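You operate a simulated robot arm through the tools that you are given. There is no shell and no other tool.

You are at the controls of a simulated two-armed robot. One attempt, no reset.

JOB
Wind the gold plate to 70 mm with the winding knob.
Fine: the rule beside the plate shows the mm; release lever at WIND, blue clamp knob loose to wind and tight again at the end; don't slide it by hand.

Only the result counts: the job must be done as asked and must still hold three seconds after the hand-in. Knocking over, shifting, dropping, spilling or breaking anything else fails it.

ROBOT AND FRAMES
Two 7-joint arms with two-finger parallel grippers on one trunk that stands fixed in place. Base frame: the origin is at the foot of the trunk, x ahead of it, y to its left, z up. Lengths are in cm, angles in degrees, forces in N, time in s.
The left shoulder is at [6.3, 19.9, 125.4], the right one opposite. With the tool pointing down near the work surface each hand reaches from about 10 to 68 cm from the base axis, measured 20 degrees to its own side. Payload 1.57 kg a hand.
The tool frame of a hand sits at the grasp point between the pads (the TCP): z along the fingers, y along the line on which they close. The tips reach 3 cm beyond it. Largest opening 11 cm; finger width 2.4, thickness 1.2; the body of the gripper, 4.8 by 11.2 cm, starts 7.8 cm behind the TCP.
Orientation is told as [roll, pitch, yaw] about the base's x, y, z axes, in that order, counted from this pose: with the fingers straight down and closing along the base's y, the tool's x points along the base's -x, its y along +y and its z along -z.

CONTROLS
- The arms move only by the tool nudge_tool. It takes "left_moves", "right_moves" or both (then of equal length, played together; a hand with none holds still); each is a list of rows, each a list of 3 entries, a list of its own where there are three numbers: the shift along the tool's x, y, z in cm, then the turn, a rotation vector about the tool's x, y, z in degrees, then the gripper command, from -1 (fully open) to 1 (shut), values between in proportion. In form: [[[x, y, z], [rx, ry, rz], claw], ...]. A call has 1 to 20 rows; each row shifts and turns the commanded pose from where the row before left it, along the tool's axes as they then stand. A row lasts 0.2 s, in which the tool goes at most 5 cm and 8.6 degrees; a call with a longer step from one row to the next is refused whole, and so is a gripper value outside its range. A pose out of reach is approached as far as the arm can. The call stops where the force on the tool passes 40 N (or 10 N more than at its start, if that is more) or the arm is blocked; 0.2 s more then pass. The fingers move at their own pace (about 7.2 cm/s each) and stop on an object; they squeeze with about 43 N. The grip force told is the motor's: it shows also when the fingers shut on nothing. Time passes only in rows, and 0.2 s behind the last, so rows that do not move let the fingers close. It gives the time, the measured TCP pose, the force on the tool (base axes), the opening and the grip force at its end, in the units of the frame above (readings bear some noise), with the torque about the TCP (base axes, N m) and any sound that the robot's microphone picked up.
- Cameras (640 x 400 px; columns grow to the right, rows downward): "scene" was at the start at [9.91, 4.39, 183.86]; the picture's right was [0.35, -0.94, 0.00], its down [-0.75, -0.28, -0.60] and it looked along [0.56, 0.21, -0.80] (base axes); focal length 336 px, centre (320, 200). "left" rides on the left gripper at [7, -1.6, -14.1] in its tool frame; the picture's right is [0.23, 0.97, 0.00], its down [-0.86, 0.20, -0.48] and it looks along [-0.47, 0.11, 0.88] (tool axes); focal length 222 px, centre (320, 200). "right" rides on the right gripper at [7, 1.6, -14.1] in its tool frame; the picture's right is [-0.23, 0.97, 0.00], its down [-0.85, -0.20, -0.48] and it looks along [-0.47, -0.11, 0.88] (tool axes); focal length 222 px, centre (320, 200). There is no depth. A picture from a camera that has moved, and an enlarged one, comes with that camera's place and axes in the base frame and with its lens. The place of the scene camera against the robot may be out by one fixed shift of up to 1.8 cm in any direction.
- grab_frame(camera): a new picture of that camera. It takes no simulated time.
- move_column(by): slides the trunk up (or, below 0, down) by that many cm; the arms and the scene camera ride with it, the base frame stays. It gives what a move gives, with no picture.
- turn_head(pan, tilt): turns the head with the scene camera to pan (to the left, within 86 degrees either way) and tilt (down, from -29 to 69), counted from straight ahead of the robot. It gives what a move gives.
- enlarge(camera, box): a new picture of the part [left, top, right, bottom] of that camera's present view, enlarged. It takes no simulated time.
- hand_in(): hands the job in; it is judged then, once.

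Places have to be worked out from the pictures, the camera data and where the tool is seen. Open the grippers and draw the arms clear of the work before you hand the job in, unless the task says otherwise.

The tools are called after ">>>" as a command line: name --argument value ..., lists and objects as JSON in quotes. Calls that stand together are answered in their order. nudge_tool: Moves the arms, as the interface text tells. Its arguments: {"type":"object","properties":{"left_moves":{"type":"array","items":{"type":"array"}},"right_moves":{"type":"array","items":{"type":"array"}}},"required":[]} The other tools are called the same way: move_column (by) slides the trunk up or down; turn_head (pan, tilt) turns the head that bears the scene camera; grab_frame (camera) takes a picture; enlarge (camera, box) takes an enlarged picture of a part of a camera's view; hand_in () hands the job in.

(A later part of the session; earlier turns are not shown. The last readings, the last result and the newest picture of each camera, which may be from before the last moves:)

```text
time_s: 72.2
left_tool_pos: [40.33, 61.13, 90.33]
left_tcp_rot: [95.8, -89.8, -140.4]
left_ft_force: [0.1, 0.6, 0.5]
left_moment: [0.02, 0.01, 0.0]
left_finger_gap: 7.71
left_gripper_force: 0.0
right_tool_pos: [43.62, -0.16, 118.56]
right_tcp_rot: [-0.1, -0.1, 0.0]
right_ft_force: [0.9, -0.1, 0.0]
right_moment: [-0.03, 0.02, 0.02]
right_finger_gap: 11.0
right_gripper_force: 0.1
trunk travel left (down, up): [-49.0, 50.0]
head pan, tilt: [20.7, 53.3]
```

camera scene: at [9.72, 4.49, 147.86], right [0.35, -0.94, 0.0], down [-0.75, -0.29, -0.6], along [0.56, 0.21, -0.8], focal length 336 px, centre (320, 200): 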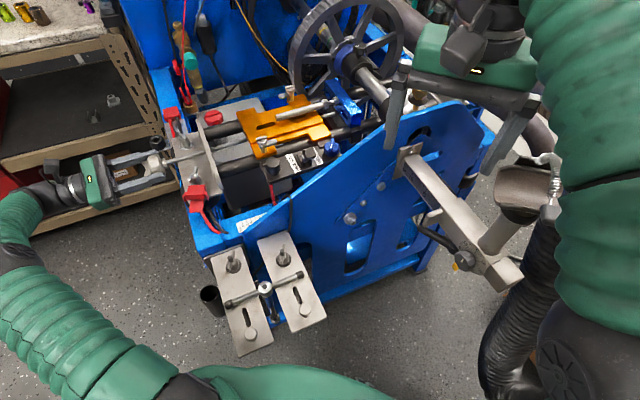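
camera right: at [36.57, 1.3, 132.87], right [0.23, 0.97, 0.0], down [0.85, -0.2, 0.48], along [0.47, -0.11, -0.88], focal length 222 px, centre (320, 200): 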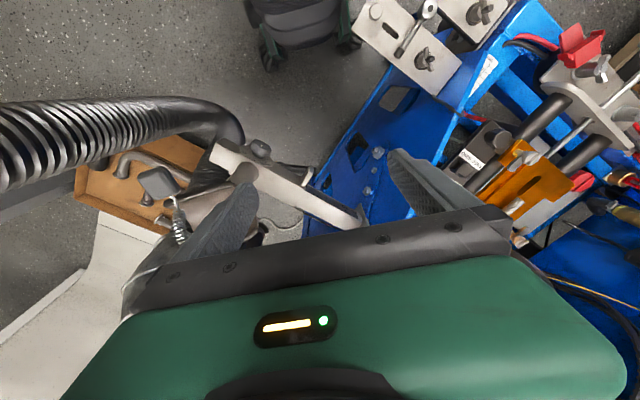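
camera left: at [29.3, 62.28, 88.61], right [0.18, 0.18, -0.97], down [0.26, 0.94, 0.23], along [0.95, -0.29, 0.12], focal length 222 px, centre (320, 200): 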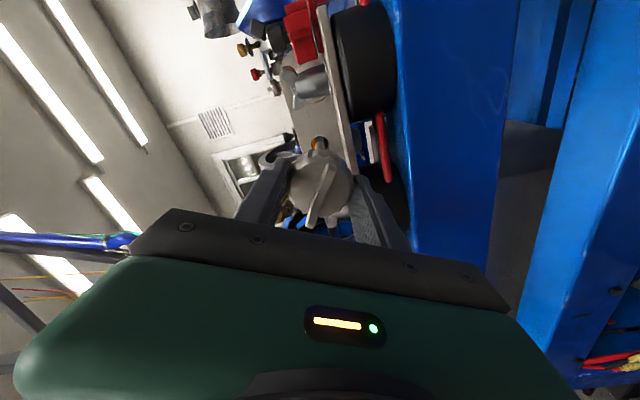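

I raise the trunk 25 cm, carrying the hand straight up and away.

>>> move_column --by 25

>>> nudge_tool --left_moves '[[[0, 0, 0], [0, 8.2, 0], -0.4], [[0, 0, 0], [0, 8.2, 0], -0.4], [[0, 0, 0], [0, 8.2, 0], -0.4], [[0, 0, 0], [0, 8.2, 0], -0.4], [[0, 0, 0], [0, 8.2, 0], -0.4], [[0, 0, 0], [0, 8.2, 0], -0.4], [[0, 0, 0], [0, 8.2, 0], -0.4], [[0, 0, 0], [0, 8.2, 0], -0.4], [[0, 0, 0], [0, 8.2, 0], -0.4], [[0, 0, 0], [0, 8.2, 0], -0.4], [[0, 0, 0], [0, 8.0, 0], -0.4]]'

>>> grab_frame --camera "scene"

```text
time_s: 74.8
left_tool_pos: [40.32, 61.15, 115.44]
left_tcp_rot: [96.1, -89.9, -140.7]
left_ft_force: [-0.1, 0.6, 0.5]
left_moment: [0.0, 0.01, -0.01]
left_finger_gap: 7.71
left_gripper_force: 0.1
right_tool_pos: [43.59, -0.2, 143.77]
right_tcp_rot: [0.0, 0.0, 0.0]
right_ft_force: [-0.3, -0.2, 0.4]
right_moment: [-0.01, 0.0, -0.01]
right_finger_gap: 10.98
right_gripper_force: 0.0
trunk travel left (down, up): [-74.0, 25.0]
head pan, tilt: [20.7, 53.3]
```

```text
time_s: 77.2
left_tool_pos: [40.33, 61.0, 115.55]
left_tcp_rot: [0.3, 0.2, -44.6]
left_ft_force: [0.3, 0.2, 0.0]
left_moment: [0.01, 0.03, 0.0]
left_finger_gap: 7.69
left_gripper_force: 0.0
right_tool_pos: [43.81, -0.39, 143.59]
right_tcp_rot: [0.1, 0.0, 0.0]
right_ft_force: [-0.2, -0.6, -0.6]
right_moment: [0.0, -0.02, 0.01]
right_finger_gap: 10.99
right_gripper_force: 0.1
trunk travel left (down, up): [-74.0, 25.0]
head pan, tilt: [20.7, 53.3]
```

```text
taken
camera scene: at [10.02, 4.31, 172.85], right [0.35, -0.94, 0.0], down [-0.75, -0.28, -0.6], along [0.56, 0.21, -0.8], focal length 336 px, centre (320, 200)
```

scene: 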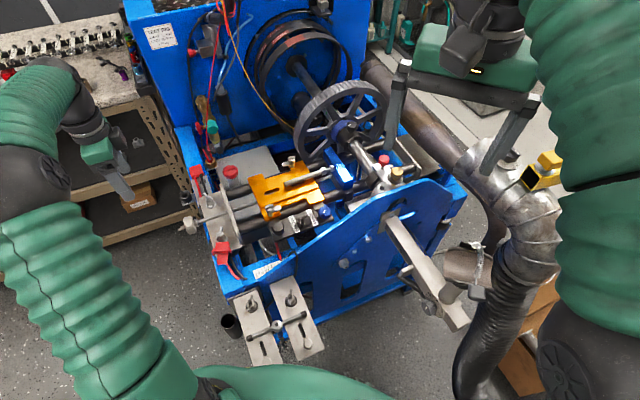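

Hand points down again. I move it so its camera stands straight above the rule's pointer.

>>> nudge_tool --left_moves '[[[-3.85, -1.84, 0], [0, 0, 0], -0.4], [[-3.85, -1.84, 0], [0, 0, 0], -0.4], [[-3.85, -1.84, 0], [0, 0, 0], -0.4], [[-3.85, -1.84, 0], [0, 0, 0], -0.4], [[-3.85, -1.84, 0], [0, 0, 0], -0.4], [[-3.85, -1.84, 0], [0, 0, 0], -0.4], [[-3.85, -1.84, 0], [0, 0, 0], -0.4], [[-3.85, -1.84, 0], [0, 0, 0], -0.4], [[-3.85, -1.84, 0], [0, 0, 0], -0.4], [[0, 0, 2.5], [0, 0, 0], -0.4], [[0, 0, 2.5], [0, 0, 0], -0.4], [[0, 0, 2.5], [0, 0, 0], -0.4]]'

>>> grab_frame --camera "left"

```text
time_s: 79.8
left_tool_pos: [53.36, 24.89, 107.98]
left_tcp_rot: [0.1, 0.0, -44.7]
left_ft_force: [0.0, -0.1, -0.6]
left_moment: [0.01, 0.0, 0.0]
left_finger_gap: 7.72
left_gripper_force: 0.1
right_tool_pos: [43.72, -0.31, 143.61]
right_tcp_rot: [0.1, -0.1, 0.0]
right_ft_force: [0.5, -0.3, 0.3]
right_moment: [0.0, -0.01, 0.01]
right_finger_gap: 10.98
right_gripper_force: 0.0
trunk travel left (down, up): [-74.0, 25.0]
head pan, tilt: [20.7, 53.3]
```

```text
taken
camera left: at [47.31, 28.61, 122.16], right [0.52, 0.85, 0.0], down [0.75, -0.46, 0.48], along [0.41, -0.25, -0.88], focal length 222 px, centre (320, 200)
```

left: 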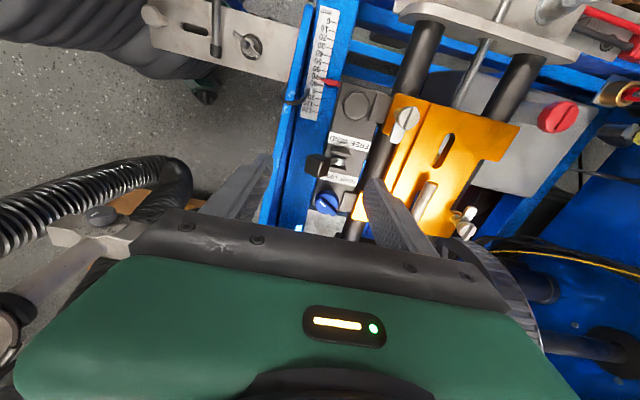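

The rule and pointer are fully in view nearly from straight above. I enlarge the pointer.

>>> enlarge --camera "left" --box '[295, 50, 359, 115]'

>>> enlarge --camera "left" --box '[305, 70, 345, 95]'

>>> enlarge --camera "left" --box '[290, 5, 360, 120]'

```text
6.15 times, centred on (327, 82) of left
camera zoom: at [47.31, 28.61, 122.16], right [0.52, 0.85, 0.0], down [0.75, -0.46, 0.48], along [0.41, -0.25, -0.88], focal length 1367 px, centre (277, 923)
```

zoom: 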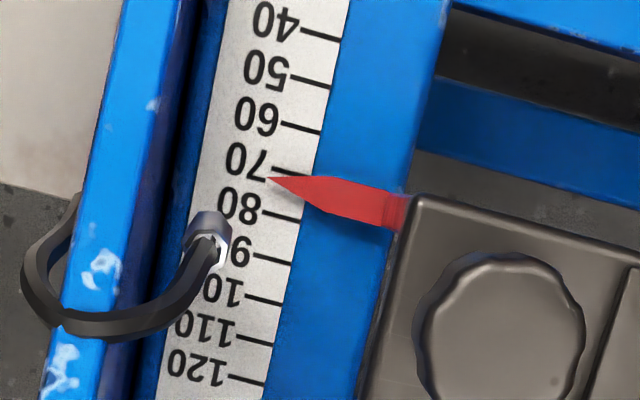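

```text
16.00 times, centred on (325, 82) of left
camera zoom: at [47.31, 28.61, 122.16], right [0.52, 0.85, 0.0], down [0.75, -0.46, 0.48], along [0.41, -0.25, -0.88], focal length 3554 px, centre (240, 2080)
```

zoom: 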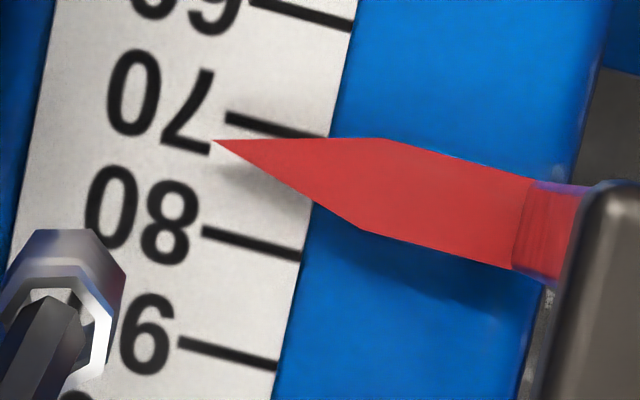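

```text
3.48 times, centred on (325, 62) of left
camera zoom: at [47.31, 28.61, 122.16], right [0.52, 0.85, 0.0], down [0.75, -0.46, 0.48], along [0.41, -0.25, -0.88], focal length 773 px, centre (303, 678)
```

zoom: 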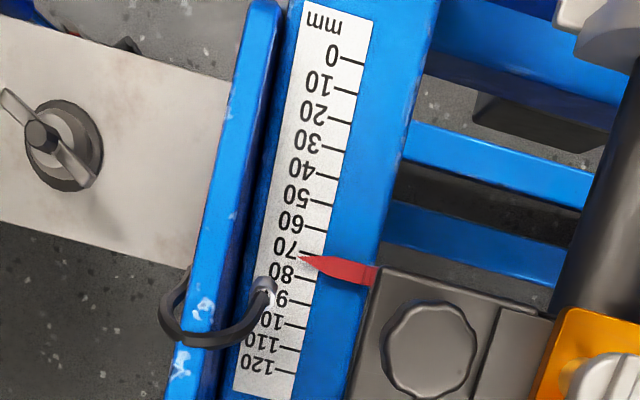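

The camera is plumb above the tip, so there is no parallax: the pointer reads about 72.2. At roughly 20 mm per turn I need another ~42° in the same sense, so I retrace the path back to the knob.

>>> nudge_tool --left_moves '[[[0, 0, -2.5], [0, 0, 0], -0.4], [[0, 0, -2.5], [0, 0, 0], -0.4], [[0, 0, -2.5], [0, 0, 0], -0.4], [[3.85, 1.84, 0], [0, 0, 0], -0.4], [[3.85, 1.84, 0], [0, 0, 0], -0.4], [[3.85, 1.84, 0], [0, 0, 0], -0.4], [[3.85, 1.84, 0], [0, 0, 0], -0.4], [[3.85, 1.84, 0], [0, 0, 0], -0.4], [[3.85, 1.84, 0], [0, 0, 0], -0.4], [[3.85, 1.84, 0], [0, 0, 0], -0.4], [[3.85, 1.84, 0], [0, 0, 0], -0.4], [[3.85, 1.84, 0], [0, 0, 0], -0.4], [[0, 0, 0], [0, -8.2, 0], -0.4], [[0, 0, 0], [0, -8.2, 0], -0.4], [[0, 0, 0], [0, -8.2, 0], -0.4], [[0, 0, 0], [0, -8.2, 0], -0.4], [[0, 0, 0], [0, -8.2, 0], -0.4], [[0, 0, 0], [0, -8.2, 0], -0.4], [[0, 0, 0], [0, -8.2, 0], -0.4], [[0, 0, 0], [0, -8.2, 0], -0.4]]'

>>> nudge_tool --left_moves '[[[0, 0, 0], [0, -8.2, 0], -0.4], [[0, 0, 0], [0, -8.2, 0], -0.4], [[0, 0, 0], [0, -8.0, 0], -0.4]]'

```text
time_s: 84.0
left_tool_pos: [40.3, 61.13, 115.6]
left_tcp_rot: [0.3, -65.8, -45.0]
left_ft_force: [-0.2, 0.0, 0.2]
left_moment: [-0.02, 0.0, 0.0]
left_finger_gap: 7.72
left_gripper_force: 0.1
right_tool_pos: [43.62, -0.15, 143.64]
right_tcp_rot: [-0.1, -0.1, 0.0]
right_ft_force: [-0.4, -0.2, -0.2]
right_moment: [-0.01, -0.02, 0.04]
right_finger_gap: 11.02
right_gripper_force: 0.1
trunk travel left (down, up): [-74.0, 25.0]
head pan, tilt: [20.7, 53.3]
```

```text
time_s: 84.8
left_tool_pos: [40.33, 61.26, 115.4]
left_tcp_rot: [151.5, -89.8, 163.8]
left_ft_force: [0.2, 0.0, 0.0]
left_moment: [-0.01, -0.02, 0.01]
left_finger_gap: 7.69
left_gripper_force: 0.0
right_tool_pos: [43.64, -0.02, 143.7]
right_tcp_rot: [-0.1, -0.2, -0.1]
right_ft_force: [0.5, 0.6, 0.5]
right_moment: [-0.01, -0.03, -0.04]
right_finger_gap: 10.98
right_gripper_force: 0.1
trunk travel left (down, up): [-74.0, 25.0]
head pan, tilt: [20.7, 53.3]
```

The hand is horizontal again at the same spot. I lower the trunk 25 cm and check the alignment with the knob.

>>> move_column --by -25

>>> enlarge --camera "left" --box '[240, 100, 400, 220]'

>>> enlarge --camera "scene" --box '[60, 100, 240, 230]'

>>> enlarge --camera "scene" --box '[190, 105, 290, 165]'

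```text
time_s: 87.4
left_tool_pos: [40.29, 60.97, 90.48]
left_tcp_rot: [96.0, -89.8, -140.5]
left_ft_force: [0.3, -0.7, -0.5]
left_moment: [-0.02, -0.01, 0.04]
left_finger_gap: 7.71
left_gripper_force: 0.0
right_tool_pos: [43.7, -0.33, 118.65]
right_tcp_rot: [0.1, -0.2, -0.1]
right_ft_force: [0.7, -0.9, 0.3]
right_moment: [-0.02, -0.01, 0.0]
right_finger_gap: 11.01
right_gripper_force: 0.1
trunk travel left (down, up): [-49.0, 50.0]
head pan, tilt: [20.7, 53.3]
```

```text
3.33 times, centred on (320, 160) of left
camera zoom: at [29.14, 69.89, 83.53], right [0.68, 0.69, -0.22], down [-0.2, 0.48, 0.86], along [0.7, -0.54, 0.47], focal length 740 px, centre (320, 333)
```

zoom: 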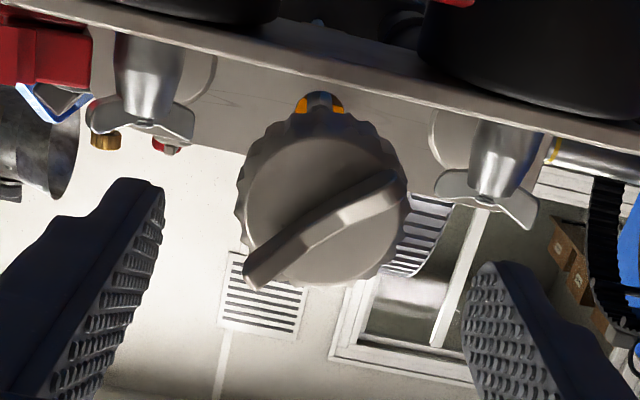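

```text
3.08 times, centred on (150, 165) of scene
camera zoom: at [9.77, 4.5, 147.86], right [0.35, -0.94, 0.0], down [-0.75, -0.29, -0.6], along [0.56, 0.21, -0.8], focal length 1032 px, centre (843, 308)
```

zoom: 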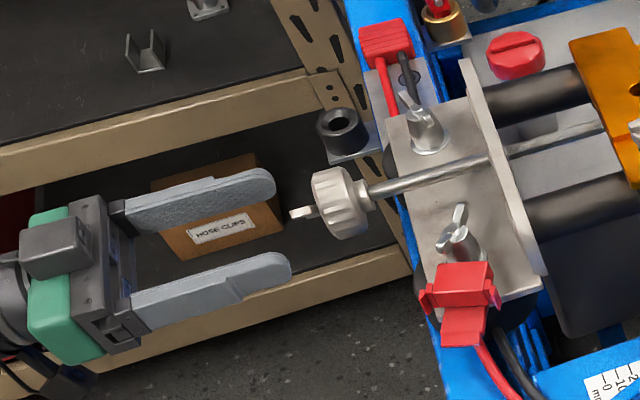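

```text
6.40 times, centred on (240, 135) of scene
camera zoom: at [9.77, 4.5, 147.86], right [0.35, -0.94, 0.0], down [-0.75, -0.29, -0.6], along [0.56, 0.21, -0.8], focal length 2147 px, centre (832, 616)
```

zoom: 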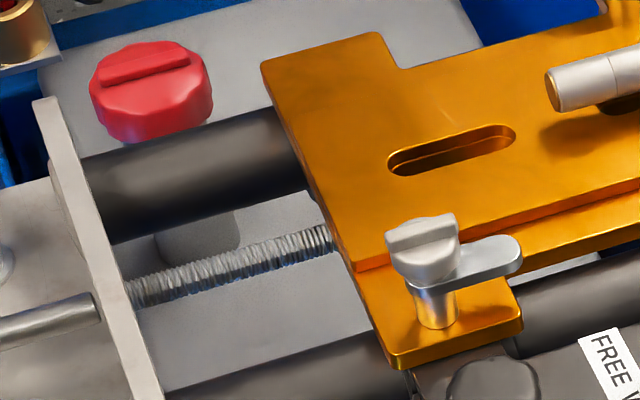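

Alignment is good. I advance 5.4 cm, grip and turn -42°.

>>> nudge_tool --left_moves '[[[0, 0.1, 1.4], [0, 0, 0], -0.4], [[0, 0, 1.4], [0, 0, 0], -0.4], [[0, 0, 1.3], [0, 0, 0], -0.4], [[0, 0, 1.3], [0, 0, 0], -0.4], [[0, 0, 0], [0, 0, 0], 0.2], [[0, 0, 0], [0, 0, 0], 1], [[0, 0, 0], [0, 0, 0], 1], [[0, 0, 0], [0, 0, 0], 1]]'

>>> enlarge --camera "left" --box '[240, 120, 400, 240]'

>>> enlarge --camera "scene" --box '[190, 105, 290, 165]'

```text
time_s: 89.2
left_tool_pos: [44.26, 57.24, 90.53]
left_tcp_rot: [88.5, -89.9, -133.2]
left_ft_force: [-3.1, -4.5, -1.7]
left_moment: [-0.06, -0.08, -0.55]
left_finger_gap: 4.95
left_gripper_force: 45.1
right_tool_pos: [43.55, -0.37, 118.64]
right_tcp_rot: [0.1, -0.2, 0.0]
right_ft_force: [0.2, -0.1, 0.0]
right_moment: [-0.02, -0.01, 0.03]
right_finger_gap: 11.01
right_gripper_force: 0.1
trunk travel left (down, up): [-49.0, 50.0]
head pan, tilt: [20.7, 53.3]
```

```text
3.33 times, centred on (320, 180) of left
camera zoom: at [33.09, 66.08, 83.55], right [0.69, 0.69, -0.22], down [-0.2, 0.48, 0.86], along [0.7, -0.54, 0.47], focal length 740 px, centre (320, 267)
```

zoom: 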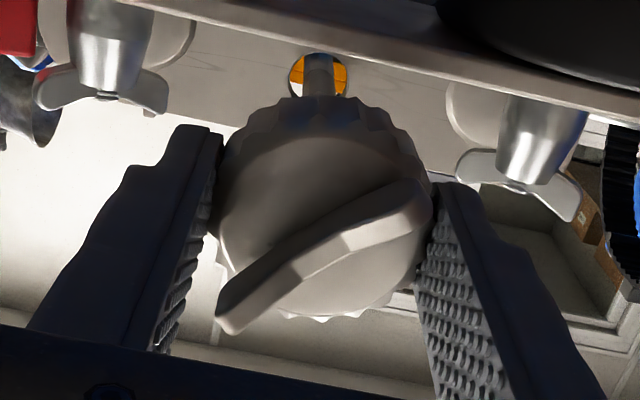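

```text
6.40 times, centred on (240, 135) of scene
camera zoom: at [9.75, 4.38, 147.86], right [0.35, -0.94, 0.0], down [-0.75, -0.28, -0.6], along [0.56, 0.21, -0.8], focal length 2147 px, centre (832, 616)
```

zoom: 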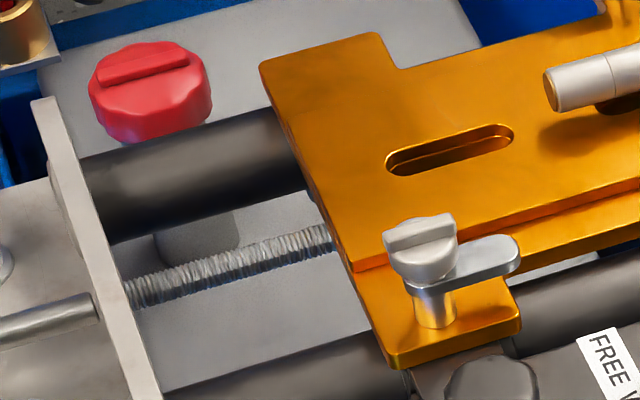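

Gripped at 4.95 cm. Now the -42° turn.

>>> nudge_tool --left_moves '[[[0, 0, 0], [0, 0, -7], 1], [[0, 0, 0], [0, 0, -7], 1], [[0, 0, 0], [0, 0, -7], 1], [[0, 0, 0], [0, 0, -7], 1], [[0, 0, 0], [0, 0, -7], 1], [[0, 0, 0], [0, 0, -7], 1], [[0, 0, 0], [0, 0, 0], 1]]'

>>> enlarge --camera "scene" --box '[190, 105, 290, 165]'

>>> enlarge --camera "left" --box '[240, 120, 400, 240]'

```text
time_s: 90.8
left_tool_pos: [44.22, 57.25, 90.48]
left_tcp_rot: [-90.1, -48.1, 45.5]
left_ft_force: [4.3, -1.2, 1.3]
left_moment: [0.27, 0.3, -0.5]
left_finger_gap: 4.94
left_gripper_force: 45.1
right_tool_pos: [43.73, -0.43, 118.64]
right_tcp_rot: [0.1, 0.0, 0.0]
right_ft_force: [-0.3, -0.3, 0.6]
right_moment: [-0.02, -0.02, 0.0]
right_finger_gap: 10.99
right_gripper_force: 0.0
trunk travel left (down, up): [-49.0, 50.0]
head pan, tilt: [20.7, 53.3]
```

```text
6.40 times, centred on (240, 135) of scene
camera zoom: at [9.88, 4.38, 147.86], right [0.35, -0.94, 0.0], down [-0.75, -0.28, -0.6], along [0.56, 0.21, -0.8], focal length 2147 px, centre (832, 616)
```

zoom: 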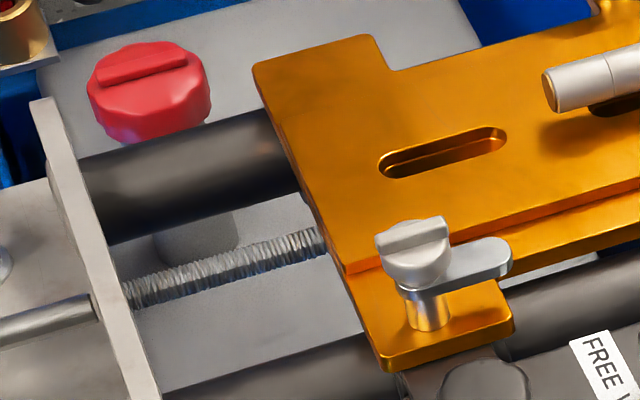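

```text
3.33 times, centred on (320, 180) of left
camera zoom: at [30.11, 63.06, 86.4], right [0.4, 0.41, -0.82], down [0.16, 0.85, 0.5], along [0.9, -0.34, 0.27], focal length 740 px, centre (320, 267)
```

zoom: 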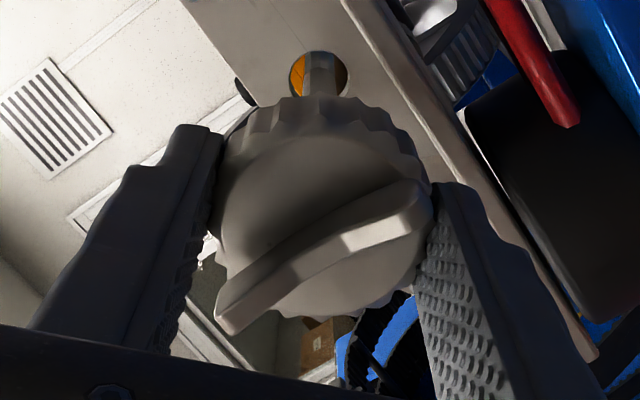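

The plate moved about 2.3 mm in the picture, so it should now be close to 70. I release, back off, roll level and go to verify on the rule.

>>> nudge_tool --left_moves '[[[0, 0, 0], [0, 0, 0], 0], [[0, 0, 0], [0, 0, 0], -0.4], [[0, 0, 0], [0, 0, 0], -0.4], [[0, 0, -1.3], [0, 0, 0], -0.4], [[0, 0, -1.4], [0, 0, 0], -0.4], [[0, 0, -1.4], [0, 0, 0], -0.4], [[0, 0, -1.4], [0, 0, 0], -0.4], [[0, 0, 0], [0, 0, 7], -0.4], [[0, 0, 0], [0, 0, 7], -0.4], [[0, 0, 0], [0, 0, 7], -0.4], [[0, 0, 0], [0, 0, 7], -0.4], [[0, 0, 0], [0, 0, 7], -0.4], [[0, 0, 0], [0, 0, 7], -0.4]]'

>>> move_column --by 25

>>> nudge_tool --left_moves '[[[0, 0, 0], [0, 8.2, 0], -0.4], [[0, 0, 0], [0, 8.2, 0], -0.4], [[0, 0, 0], [0, 8.2, 0], -0.4], [[0, 0, 0], [0, 8.2, 0], -0.4], [[0, 0, 0], [0, 8.2, 0], -0.4], [[0, 0, 0], [0, 8.2, 0], -0.4], [[0, 0, 0], [0, 8.2, 0], -0.4], [[0, 0, 0], [0, 8.2, 0], -0.4], [[0, 0, 0], [0, 8.2, 0], -0.4], [[0, 0, 0], [0, 8.2, 0], -0.4], [[0, 0, 0], [0, 8.0, 0], -0.4]]'

```text
time_s: 93.6
left_tool_pos: [40.44, 61.26, 90.47]
left_tcp_rot: [93.1, -89.7, -137.6]
left_ft_force: [0.2, 0.5, -0.4]
left_moment: [0.0, -0.02, 0.0]
left_finger_gap: 7.7
left_gripper_force: 0.1
right_tool_pos: [43.55, -0.33, 118.6]
right_tcp_rot: [0.0, -0.1, 0.0]
right_ft_force: [-0.1, -0.1, 0.9]
right_moment: [-0.02, 0.0, -0.02]
right_finger_gap: 10.98
right_gripper_force: 0.0
trunk travel left (down, up): [-49.0, 50.0]
head pan, tilt: [20.7, 53.3]
```

```text
time_s: 96.2
left_tool_pos: [40.4, 61.22, 115.41]
left_tcp_rot: [94.7, -89.9, -139.1]
left_ft_force: [-0.2, -0.6, -0.5]
left_moment: [0.01, 0.02, -0.01]
left_finger_gap: 7.68
left_gripper_force: 0.0
right_tool_pos: [43.69, -0.3, 143.7]
right_tcp_rot: [0.1, -0.1, 0.0]
right_ft_force: [0.1, -0.2, -0.1]
right_moment: [0.02, 0.02, 0.01]
right_finger_gap: 11.04
right_gripper_force: 0.0
trunk travel left (down, up): [-74.0, 25.0]
head pan, tilt: [20.7, 53.3]
```

```text
time_s: 98.6
left_tool_pos: [40.46, 60.94, 115.55]
left_tcp_rot: [0.2, 0.2, -44.7]
left_ft_force: [0.5, -0.3, -1.0]
left_moment: [0.01, 0.0, -0.02]
left_finger_gap: 7.67
left_gripper_force: 0.1
right_tool_pos: [43.64, -0.42, 143.66]
right_tcp_rot: [0.2, -0.2, 0.1]
right_ft_force: [0.2, 0.0, -0.6]
right_moment: [0.04, -0.01, 0.01]
right_finger_gap: 11.0
right_gripper_force: 0.2
trunk travel left (down, up): [-74.0, 25.0]
head pan, tilt: [20.7, 53.3]
```

Now back over the rule with the same move as before (0.2 cm less along u, following the plate).

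>>> nudge_tool --left_moves '[[[-3.82, -1.84, 0], [0, 0, 0], -0.4], [[-3.82, -1.84, 0], [0, 0, 0], -0.4], [[-3.82, -1.84, 0], [0, 0, 0], -0.4], [[-3.82, -1.84, 0], [0, 0, 0], -0.4], [[-3.82, -1.84, 0], [0, 0, 0], -0.4], [[-3.82, -1.84, 0], [0, 0, 0], -0.4], [[-3.82, -1.84, 0], [0, 0, 0], -0.4], [[-3.82, -1.84, 0], [0, 0, 0], -0.4], [[-3.82, -1.84, 0], [0, 0, 0], -0.4], [[0, 0, 2.5], [0, 0, 0], -0.4], [[0, 0, 2.5], [0, 0, 0], -0.4], [[0, 0, 2.5], [0, 0, 0], -0.4]]'

>>> enlarge --camera "left" --box '[305, 65, 345, 90]'

>>> enlarge --camera "left" --box '[280, 50, 380, 170]'

```text
time_s: 101.2
left_tool_pos: [53.23, 25.31, 107.99]
left_tcp_rot: [0.1, 0.1, -44.6]
left_ft_force: [-0.6, -0.4, -0.3]
left_moment: [0.01, 0.02, 0.02]
left_finger_gap: 7.69
left_gripper_force: 0.2
right_tool_pos: [43.72, -0.15, 143.68]
right_tcp_rot: [0.0, -0.2, 0.0]
right_ft_force: [-0.6, -0.2, 0.4]
right_moment: [0.03, -0.03, 0.0]
right_finger_gap: 10.98
right_gripper_force: 0.0
trunk travel left (down, up): [-74.0, 25.0]
head pan, tilt: [20.7, 53.3]
```

```text
16.00 times, centred on (325, 78) of left
camera zoom: at [47.1, 29.11, 122.13], right [0.52, 0.85, 0.0], down [0.75, -0.46, 0.48], along [0.41, -0.25, -0.88], focal length 3554 px, centre (240, 2160)
```

zoom: 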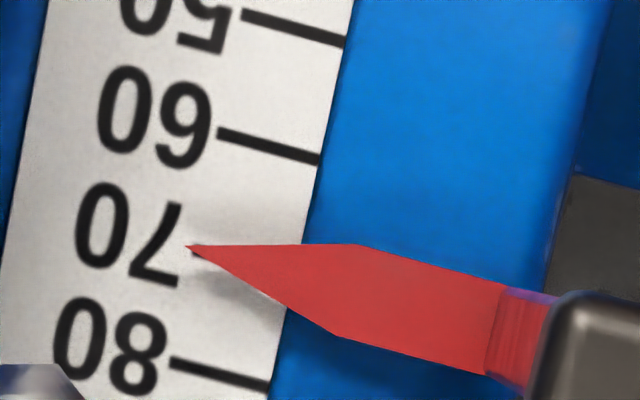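

```text
3.33 times, centred on (330, 110) of left
camera zoom: at [47.1, 29.11, 122.13], right [0.52, 0.85, 0.0], down [0.75, -0.46, 0.48], along [0.41, -0.25, -0.88], focal length 740 px, centre (287, 500)
```

zoom: 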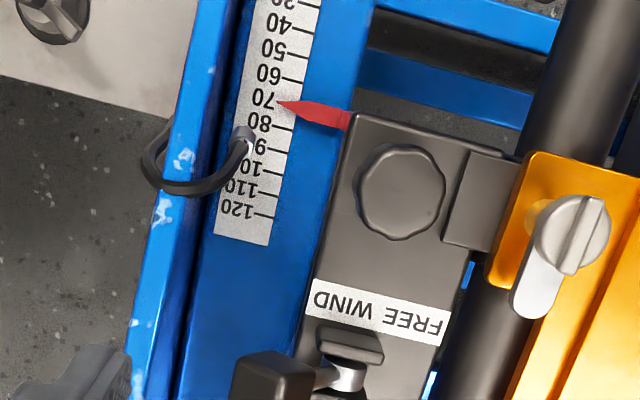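

The pointer now reads 70.0 with the camera plumb above it. Next I tighten the clamp: its knob has moved with the carriage to about [61.45, 20.9]; I go above it at yaw 14, square to its bar.

>>> nudge_tool --left_moves '[[[0, 0, 0], [0, 0, -8.37], 0.3], [[0, 0, 0], [0, 0, -8.37], 0.3], [[0, 0, 0], [0, 0, -8.37], 0.3], [[0, 0, 0], [0, 0, -8.37], 0.3], [[0, 0, 0], [0, 0, -8.37], 0.3], [[0, 0, 0], [0, 0, -8.37], 0.3], [[0, 0, 0], [0, 0, -8.37], 0.45], [[-2.3, -2.08, 0], [0, 0, 0], 0.45], [[-2.3, -2.08, 0], [0, 0, 0], 0.45], [[-2.3, -2.08, 0], [0, 0, 0], 0.45], [[0, 0, 2.5], [0, 0, 0], 0.45], [[0, 0, 2.5], [0, 0, 0], 0.45], [[0, 0, 2], [0, 0, 0], 0.45]]'

>>> enlarge --camera "left" --box '[256, 120, 384, 200]'

>>> enlarge --camera "scene" --box '[270, 190, 370, 252]'

```text
time_s: 104.0
left_tool_pos: [61.6, 20.88, 100.97]
left_tcp_rot: [0.1, -0.2, 13.9]
left_ft_force: [0.9, -0.2, -0.3]
left_moment: [-0.01, 0.0, 0.0]
left_finger_gap: 3.03
left_gripper_force: 0.0
right_tool_pos: [43.74, -0.39, 143.76]
right_tcp_rot: [0.1, -0.1, 0.0]
right_ft_force: [0.3, -0.8, 0.0]
right_moment: [-0.01, 0.02, 0.0]
right_finger_gap: 11.03
right_gripper_force: 0.0
trunk travel left (down, up): [-74.0, 25.0]
head pan, tilt: [20.7, 53.3]
```

```text
5.00 times, centred on (320, 160) of left
camera zoom: at [55.26, 17.69, 115.11], right [-0.46, 0.89, 0.0], down [0.78, 0.4, 0.48], along [0.43, 0.22, -0.88], focal length 1111 px, centre (320, 400)
```

zoom: 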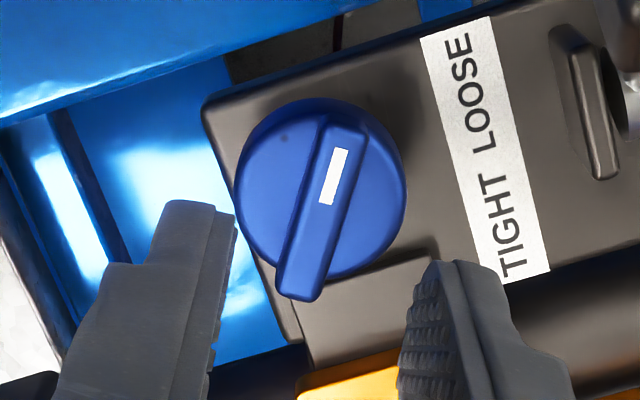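

```text
6.40 times, centred on (320, 221) of scene
camera zoom: at [10.09, 4.22, 172.85], right [0.35, -0.94, 0.0], down [-0.75, -0.28, -0.59], along [0.56, 0.21, -0.8], focal length 2147 px, centre (320, 66)
```

zoom: 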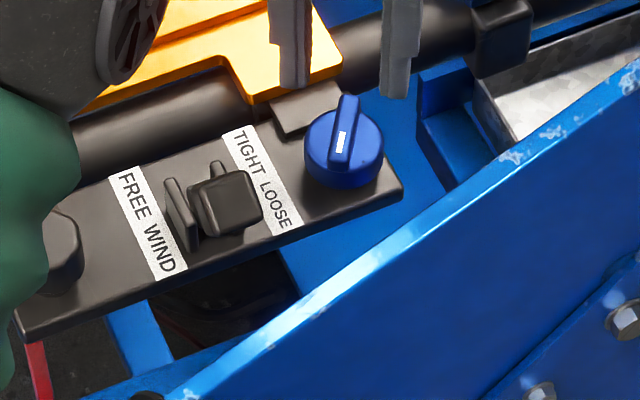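

The bar centre sits at about [61.6, 20.95], within 0.1 cm of the hand's axis, bar direction 192.6°. I trim the yaw, lower to the bar and close to a loose cage (about 1.15 cm) so the turning will not push the carriage.

>>> nudge_tool --left_moves '[[[0, 0, 1.5], [0, 0, 1.2], 0.5], [[0, 0, 1.2], [0, 0, 0], 0.5], [[0, 0, 1.0], [0, 0, 0], 0.5], [[0, 0, 0.5], [0, 0, 0], 0.5], [[0, 0, 0.3], [0, 0, 0], 0.6], [[0, 0, 0], [0, 0, 0], 0.75], [[0, 0, 0], [0, 0, 0], 0.79], [[0, 0, 0], [0, 0, 0], 0.79]]'

>>> enlarge --camera "left" --box '[256, 120, 384, 200]'

>>> enlarge --camera "scene" --box '[295, 190, 355, 235]'

```text
time_s: 105.8
left_tool_pos: [61.46, 20.86, 96.55]
left_tcp_rot: [0.1, -0.1, 12.8]
left_ft_force: [-0.5, 0.2, -0.2]
left_moment: [0.02, -0.01, -0.01]
left_finger_gap: 1.23
left_gripper_force: 0.0
right_tool_pos: [43.67, -0.3, 143.6]
right_tcp_rot: [0.0, 0.0, 0.1]
right_ft_force: [0.1, 0.3, -0.1]
right_moment: [-0.01, -0.01, 0.04]
right_finger_gap: 10.97
right_gripper_force: 0.0
trunk travel left (down, up): [-74.0, 25.0]
head pan, tilt: [20.7, 53.3]
```

```text
5.00 times, centred on (320, 160) of left
camera zoom: at [55.02, 17.76, 110.63], right [-0.44, 0.9, 0.0], down [0.79, 0.38, 0.48], along [0.43, 0.21, -0.88], focal length 1111 px, centre (320, 400)
```

zoom: 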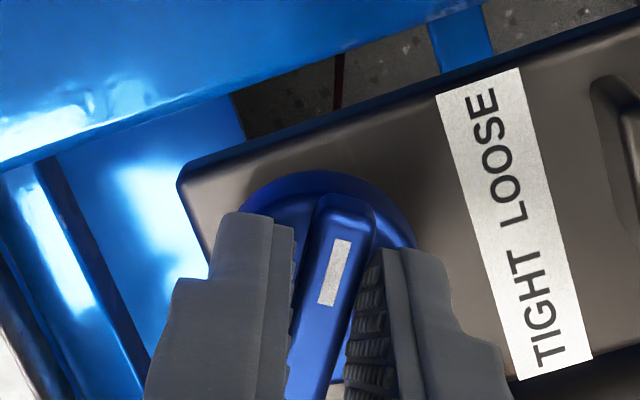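

```text
8.89 times, centred on (325, 212) of scene
camera zoom: at [10.02, 4.22, 172.85], right [0.35, -0.94, 0.0], down [-0.75, -0.28, -0.6], along [0.56, 0.21, -0.8], focal length 2982 px, centre (276, 89)
```

zoom: 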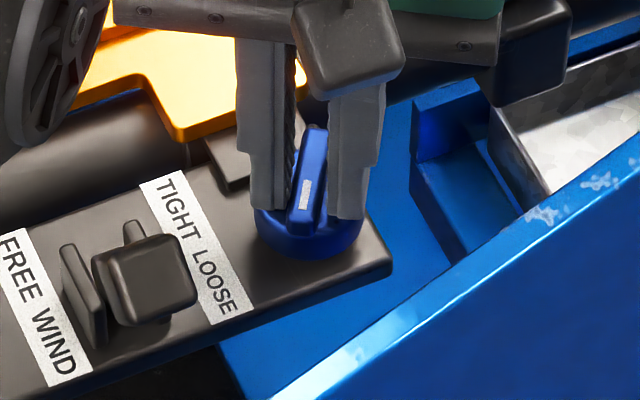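

The bar is caged without any squeeze. I turn clockwise (+ about tool z) 64° and watch the forces.

>>> nudge_tool --left_moves '[[[0, 0, 0], [0, 0, 8], 0.79], [[0, 0, 0], [0, 0, 8], 0.79], [[0, 0, 0], [0, 0, 8], 0.79], [[0, 0, 0], [0, 0, 8], 0.79], [[0, 0, 0], [0, 0, 8], 0.79], [[0, 0, 0], [0, 0, 8], 0.79], [[0, 0, 0], [0, 0, 8], 0.79], [[0, 0, 0], [0, 0, 8], 0.79]]'

>>> enlarge --camera "left" --box '[256, 120, 384, 200]'

```text
time_s: 107.6
left_tool_pos: [61.61, 20.81, 96.36]
left_tcp_rot: [0.2, 0.0, -51.4]
left_ft_force: [2.4, 2.4, 0.3]
left_moment: [0.03, -0.07, 0.02]
left_finger_gap: 1.5
left_gripper_force: 2.0
right_tool_pos: [43.66, -0.29, 143.67]
right_tcp_rot: [0.1, -0.1, 0.0]
right_ft_force: [-0.6, 0.4, 1.0]
right_moment: [-0.01, -0.02, 0.03]
right_finger_gap: 11.01
right_gripper_force: 0.0
trunk travel left (down, up): [-74.0, 25.0]
head pan, tilt: [20.7, 53.3]
```

```text
5.00 times, centred on (320, 160) of left
camera zoom: at [55.88, 25.35, 110.53], right [0.62, 0.79, 0.0], down [0.69, -0.54, 0.48], along [0.38, -0.3, -0.88], focal length 1111 px, centre (320, 400)
```

zoom: 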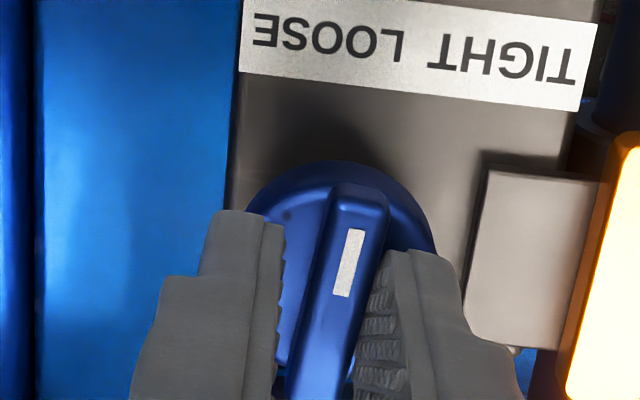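

The knob follows with only about 3 N sideways. I turn another 48°.

>>> nudge_tool --left_moves '[[[0, 0, 0], [0, 0, 8], 0.8], [[0, 0, 0], [0, 0, 8], 0.8], [[0, 0, 0], [0, 0, 8], 0.8], [[0, 0, 0], [0, 0, 8], 0.8], [[0, 0, 0], [0, 0, 8], 0.8], [[0, 0, 0], [0, 0, 8], 0.8]]'

>>> enlarge --camera "left" --box '[256, 120, 384, 200]'

>>> enlarge --camera "scene" --box '[295, 190, 355, 235]'

```text
time_s: 109.0
left_tool_pos: [61.55, 20.81, 96.48]
left_tcp_rot: [0.1, 0.0, -99.4]
left_ft_force: [2.9, 0.7, 1.2]
left_moment: [0.01, -0.08, 0.02]
left_finger_gap: 1.4
left_gripper_force: 1.2
right_tool_pos: [43.7, -0.19, 143.65]
right_tcp_rot: [-0.1, -0.1, 0.0]
right_ft_force: [0.4, 0.6, -0.3]
right_moment: [0.01, -0.04, 0.04]
right_finger_gap: 11.0
right_gripper_force: 0.1
trunk travel left (down, up): [-74.0, 25.0]
head pan, tilt: [20.7, 53.3]
```

```text
5.00 times, centred on (320, 160) of left
camera zoom: at [61.04, 27.99, 110.57], right [1.0, 0.06, 0.0], down [0.06, -0.88, 0.48], along [0.03, -0.48, -0.88], focal length 1111 px, centre (320, 400)
```

zoom: 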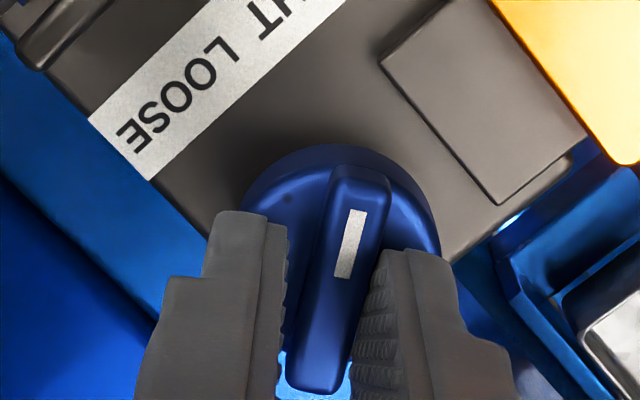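

```text
8.89 times, centred on (325, 212) of scene
camera zoom: at [10.1, 4.25, 172.85], right [0.35, -0.94, 0.0], down [-0.75, -0.28, -0.59], along [0.56, 0.21, -0.8], focal length 2982 px, centre (276, 89)
```

zoom: 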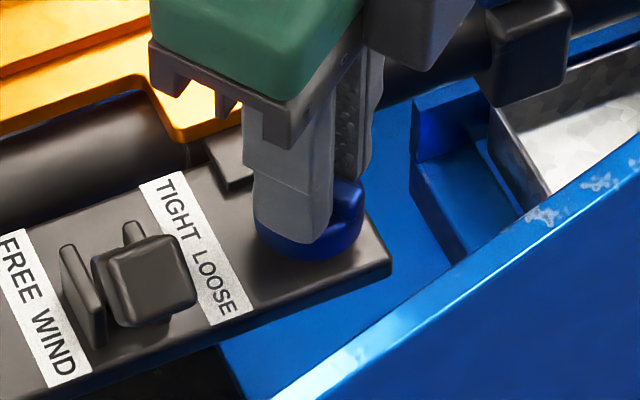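

Nearly back at TIGHT. I turn further with the cage, then squeeze and turn on until the torque shows the stop.

>>> nudge_tool --left_moves '[[[0, 0, 0], [0, 0, 6], 0.82], [[0, 0, 0], [0, 0, 5], 0.85], [[0, 0, 0], [0, 0, 0], 0.9]]'

>>> enlarge --camera "left" --box '[256, 120, 384, 200]'

```text
time_s: 109.8
left_tool_pos: [61.71, 20.82, 96.47]
left_tcp_rot: [0.1, 0.3, -110.3]
left_ft_force: [10.9, 0.0, 0.8]
left_moment: [-0.01, -0.23, 0.12]
left_finger_gap: 1.39
left_gripper_force: 4.7
right_tool_pos: [43.83, -0.39, 143.63]
right_tcp_rot: [0.1, -0.1, 0.1]
right_ft_force: [0.0, -0.7, 0.1]
right_moment: [0.0, -0.01, -0.04]
right_finger_gap: 11.01
right_gripper_force: 0.0
trunk travel left (down, up): [-74.0, 25.0]
head pan, tilt: [20.7, 53.3]
```

```text
5.00 times, centred on (320, 160) of left
camera zoom: at [62.47, 27.98, 110.57], right [0.99, -0.12, 0.0], down [-0.11, -0.87, 0.48], along [-0.06, -0.47, -0.88], focal length 1111 px, centre (320, 400)
```

zoom: 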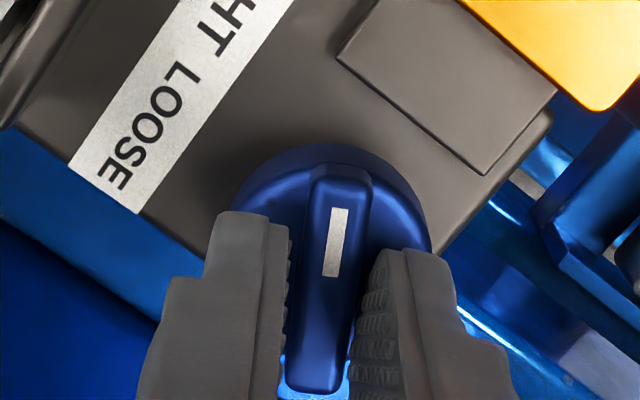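

The bar is back at its original TIGHT angle and resisting. I relieve the sideways push, squeeze fully and apply a little more turn to seat it.

>>> nudge_tool --left_moves '[[[0, 0.2, 0], [0, 0, -4], 0.9], [[0, 0, 0], [0, 0, 0], 1], [[0, 0, 0], [0, 0, 0], 1], [[0, 0, 0], [0, 0, 4], 1], [[0, 0, 0], [0, 0, 4], 1]]'

>>> enlarge --camera "left" --box '[256, 120, 384, 200]'

```text
time_s: 111.0
left_tool_pos: [61.66, 20.66, 96.4]
left_tcp_rot: [0.0, 0.1, -114.2]
left_ft_force: [3.9, -0.8, -3.8]
left_moment: [0.08, -0.15, 0.92]
left_finger_gap: 1.34
left_gripper_force: 29.9
right_tool_pos: [43.79, -0.2, 143.57]
right_tcp_rot: [0.1, -0.1, 0.0]
right_ft_force: [-0.5, 0.4, -0.2]
right_moment: [-0.01, -0.04, -0.02]
right_finger_gap: 11.0
right_gripper_force: 0.1
trunk travel left (down, up): [-74.0, 25.0]
head pan, tilt: [20.7, 53.3]
```

```text
5.00 times, centred on (320, 160) of left
camera zoom: at [63.06, 27.81, 110.56], right [0.98, -0.19, 0.0], down [-0.17, -0.86, 0.48], along [-0.09, -0.47, -0.88], focal length 1111 px, centre (320, 400)
```

zoom: 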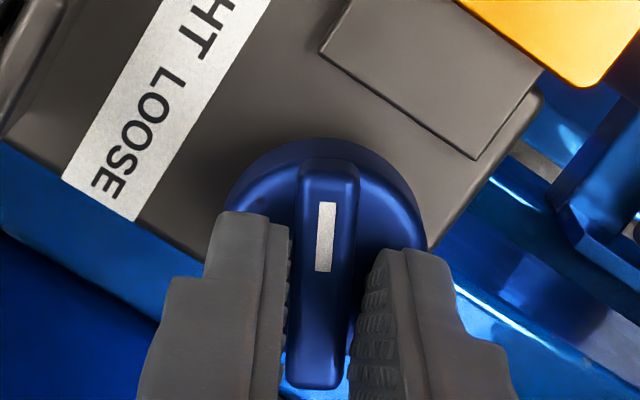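

Torque rose to 0.92 N·m against a hard stop, so the clamp is tight. I back the turn off slightly, open and rise, then check the rule.

>>> nudge_tool --left_moves '[[[0, 0, 0], [0, 0, -5], 0.9], [[0, 0, 0], [0, 0, -4], 0.7], [[0, 0, 0], [0, 0, 0], 0.5], [[0, 0, 0], [0, 0, 0], 0.45], [[0, 0, -1], [0, 0, 0], 0.45], [[0, 0, -3], [0, 0, 0], 0.45], [[0, 0, -4], [0, 0, 0], 0.45], [[0, 0, -4], [0, 0, 0], 0.45]]'

>>> grab_frame --camera "left"

>>> enlarge --camera "scene" --box '[270, 190, 370, 252]'

```text
time_s: 112.8
left_tool_pos: [61.6, 20.54, 108.56]
left_tcp_rot: [0.1, 0.2, -105.2]
left_ft_force: [-0.6, -0.4, 1.1]
left_moment: [0.01, -0.03, 0.0]
left_finger_gap: 3.03
left_gripper_force: 0.1
right_tool_pos: [43.48, -0.32, 143.67]
right_tcp_rot: [0.1, -0.2, 0.0]
right_ft_force: [0.4, -0.2, 0.2]
right_moment: [0.03, -0.02, 0.0]
right_finger_gap: 11.01
right_gripper_force: 0.0
trunk travel left (down, up): [-74.0, 25.0]
head pan, tilt: [20.7, 53.3]
```

```text
taken
camera left: at [61.89, 27.72, 122.68], right [1.0, -0.04, 0.0], down [-0.03, -0.88, 0.48], along [-0.02, -0.48, -0.88], focal length 222 px, centre (320, 200)
```

left: 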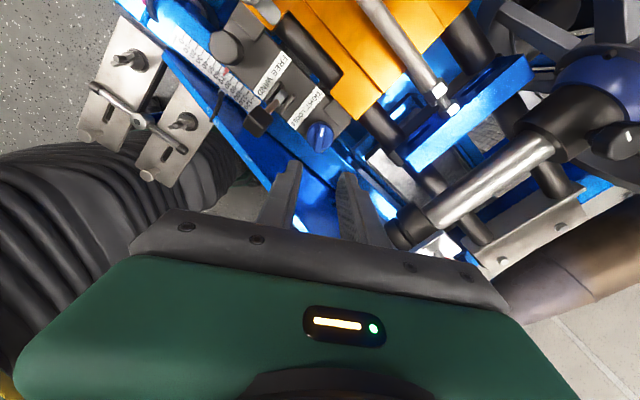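

```text
6.40 times, centred on (320, 221) of scene
camera zoom: at [9.88, 4.17, 172.86], right [0.35, -0.94, 0.0], down [-0.75, -0.28, -0.6], along [0.56, 0.21, -0.8], focal length 2147 px, centre (320, 66)
```

zoom: 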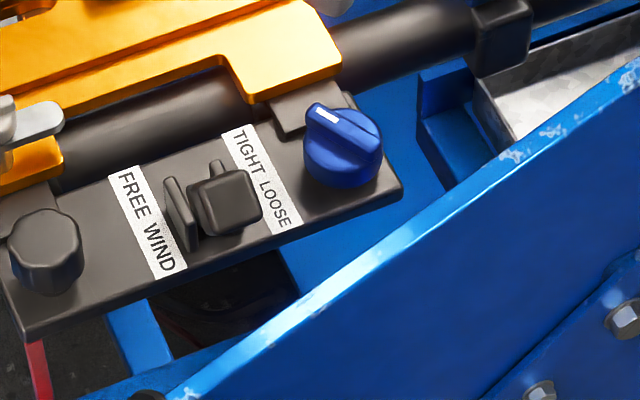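

The clamp looks TIGHT as at the start and the lever is at WIND. I return to the plumb position over the rule for a final reading.

>>> nudge_tool --left_moves '[[[0, 0, 0], [0, 0, -8.6], 0], [[0, 0, 0], [0, 0, -8.6], 0], [[0, 0, 0], [0, 0, -8.6], 0], [[0, 0, 0], [0, 0, -8.6], 0], [[0, 0, 0], [0, 0, -8.6], 0], [[0, 0, 0], [0, 0, -8.6], 0], [[0, 0, 0], [0, 0, -8.6], 0], [[3.1, -0.85, 0], [0, 0, 0], 0], [[3.1, -0.85, 0], [0, 0, 0], 0], [[3.1, -0.85, 0.4], [0, 0, 0], 0]]'

>>> enlarge --camera "left" --box '[305, 65, 345, 90]'

>>> enlarge --camera "left" --box '[280, 50, 400, 200]'

```text
time_s: 115.0
left_tool_pos: [53.07, 25.81, 108.32]
left_tcp_rot: [0.1, 0.0, -45.1]
left_ft_force: [0.0, 0.4, 0.6]
left_moment: [0.02, -0.05, 0.01]
left_finger_gap: 5.49
left_gripper_force: 0.1
right_tool_pos: [43.49, -0.3, 143.74]
right_tcp_rot: [0.0, -0.1, 0.0]
right_ft_force: [-0.4, -0.9, -0.5]
right_moment: [-0.05, -0.02, 0.01]
right_finger_gap: 10.99
right_gripper_force: 0.0
trunk travel left (down, up): [-74.0, 25.0]
head pan, tilt: [20.7, 53.3]
```

```text
16.00 times, centred on (325, 78) of left
camera zoom: at [46.97, 29.54, 122.32], right [0.53, 0.85, 0.0], down [0.74, -0.46, 0.48], along [0.41, -0.25, -0.88], focal length 3554 px, centre (240, 2160)
```

zoom: 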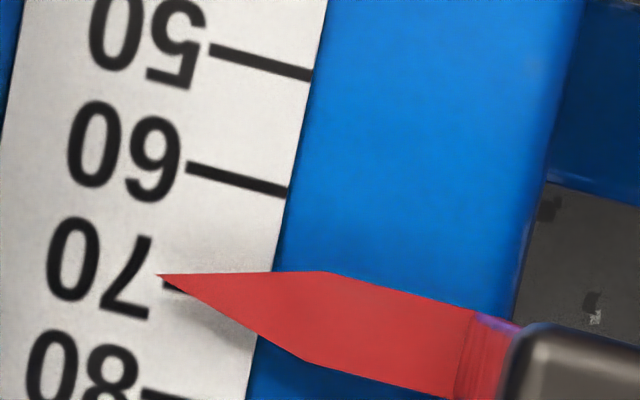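

```text
2.67 times, centred on (340, 125) of left
camera zoom: at [46.97, 29.54, 122.32], right [0.53, 0.85, 0.0], down [0.74, -0.46, 0.48], along [0.41, -0.25, -0.88], focal length 592 px, centre (267, 400)
```

zoom: 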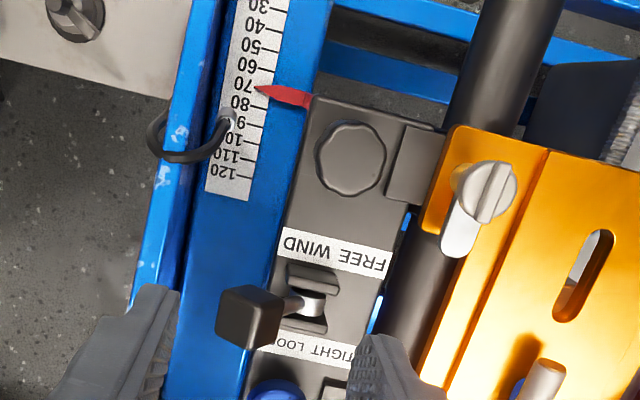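

The tip now seems a shade below 70 (about 69.5); I centre the camera exactly plumb over the tip and zoom more to measure it properly.

>>> nudge_tool --left_moves '[[[-0.5, -0.25, 0], [0, 0, 0], 0], [[0, 0, 0], [0, 0, 0], 0]]'

>>> enlarge --camera "left" --box '[308, 68, 332, 83]'

>>> enlarge --camera "left" --box '[300, 62, 340, 87]'

```text
time_s: 115.6
left_tool_pos: [53.35, 25.15, 108.17]
left_tcp_rot: [0.2, 0.0, -45.0]
left_ft_force: [-0.5, -0.6, -0.8]
left_moment: [0.03, -0.02, 0.02]
left_finger_gap: 5.51
left_gripper_force: 0.0
right_tool_pos: [43.6, -0.29, 143.69]
right_tcp_rot: [0.2, -0.2, 0.0]
right_ft_force: [0.5, -0.4, 0.2]
right_moment: [0.0, -0.02, 0.03]
right_finger_gap: 10.96
right_gripper_force: 0.1
trunk travel left (down, up): [-74.0, 25.0]
head pan, tilt: [20.7, 53.3]
```

```text
16.00 times, centred on (320, 76) of left
camera zoom: at [47.23, 28.92, 122.27], right [0.53, 0.85, 0.0], down [0.74, -0.46, 0.48], along [0.41, -0.25, -0.88], focal length 3554 px, centre (320, 2192)
```

zoom: 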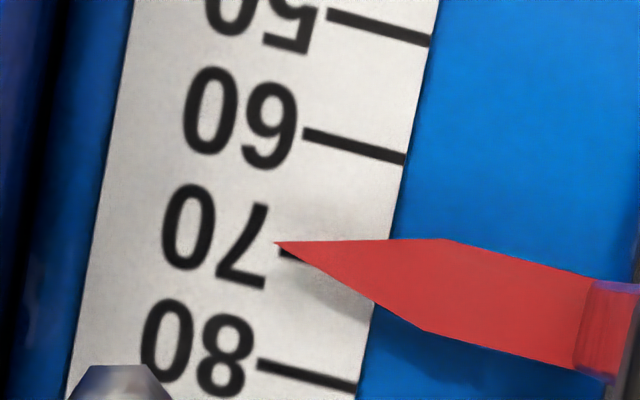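

```text
16.00 times, centred on (320, 74) of left
camera zoom: at [47.23, 28.92, 122.27], right [0.53, 0.85, 0.0], down [0.74, -0.46, 0.48], along [0.41, -0.25, -0.88], focal length 3554 px, centre (320, 2208)
```

zoom: 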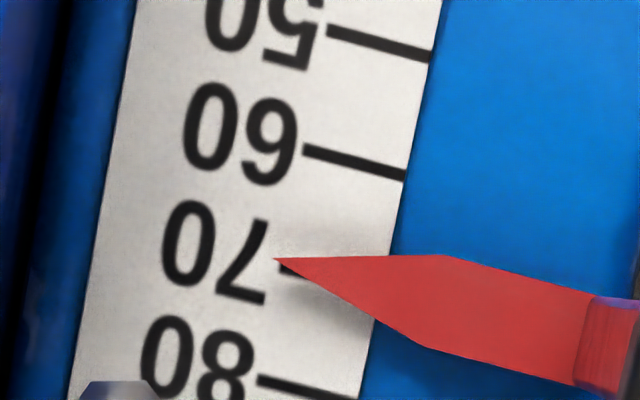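

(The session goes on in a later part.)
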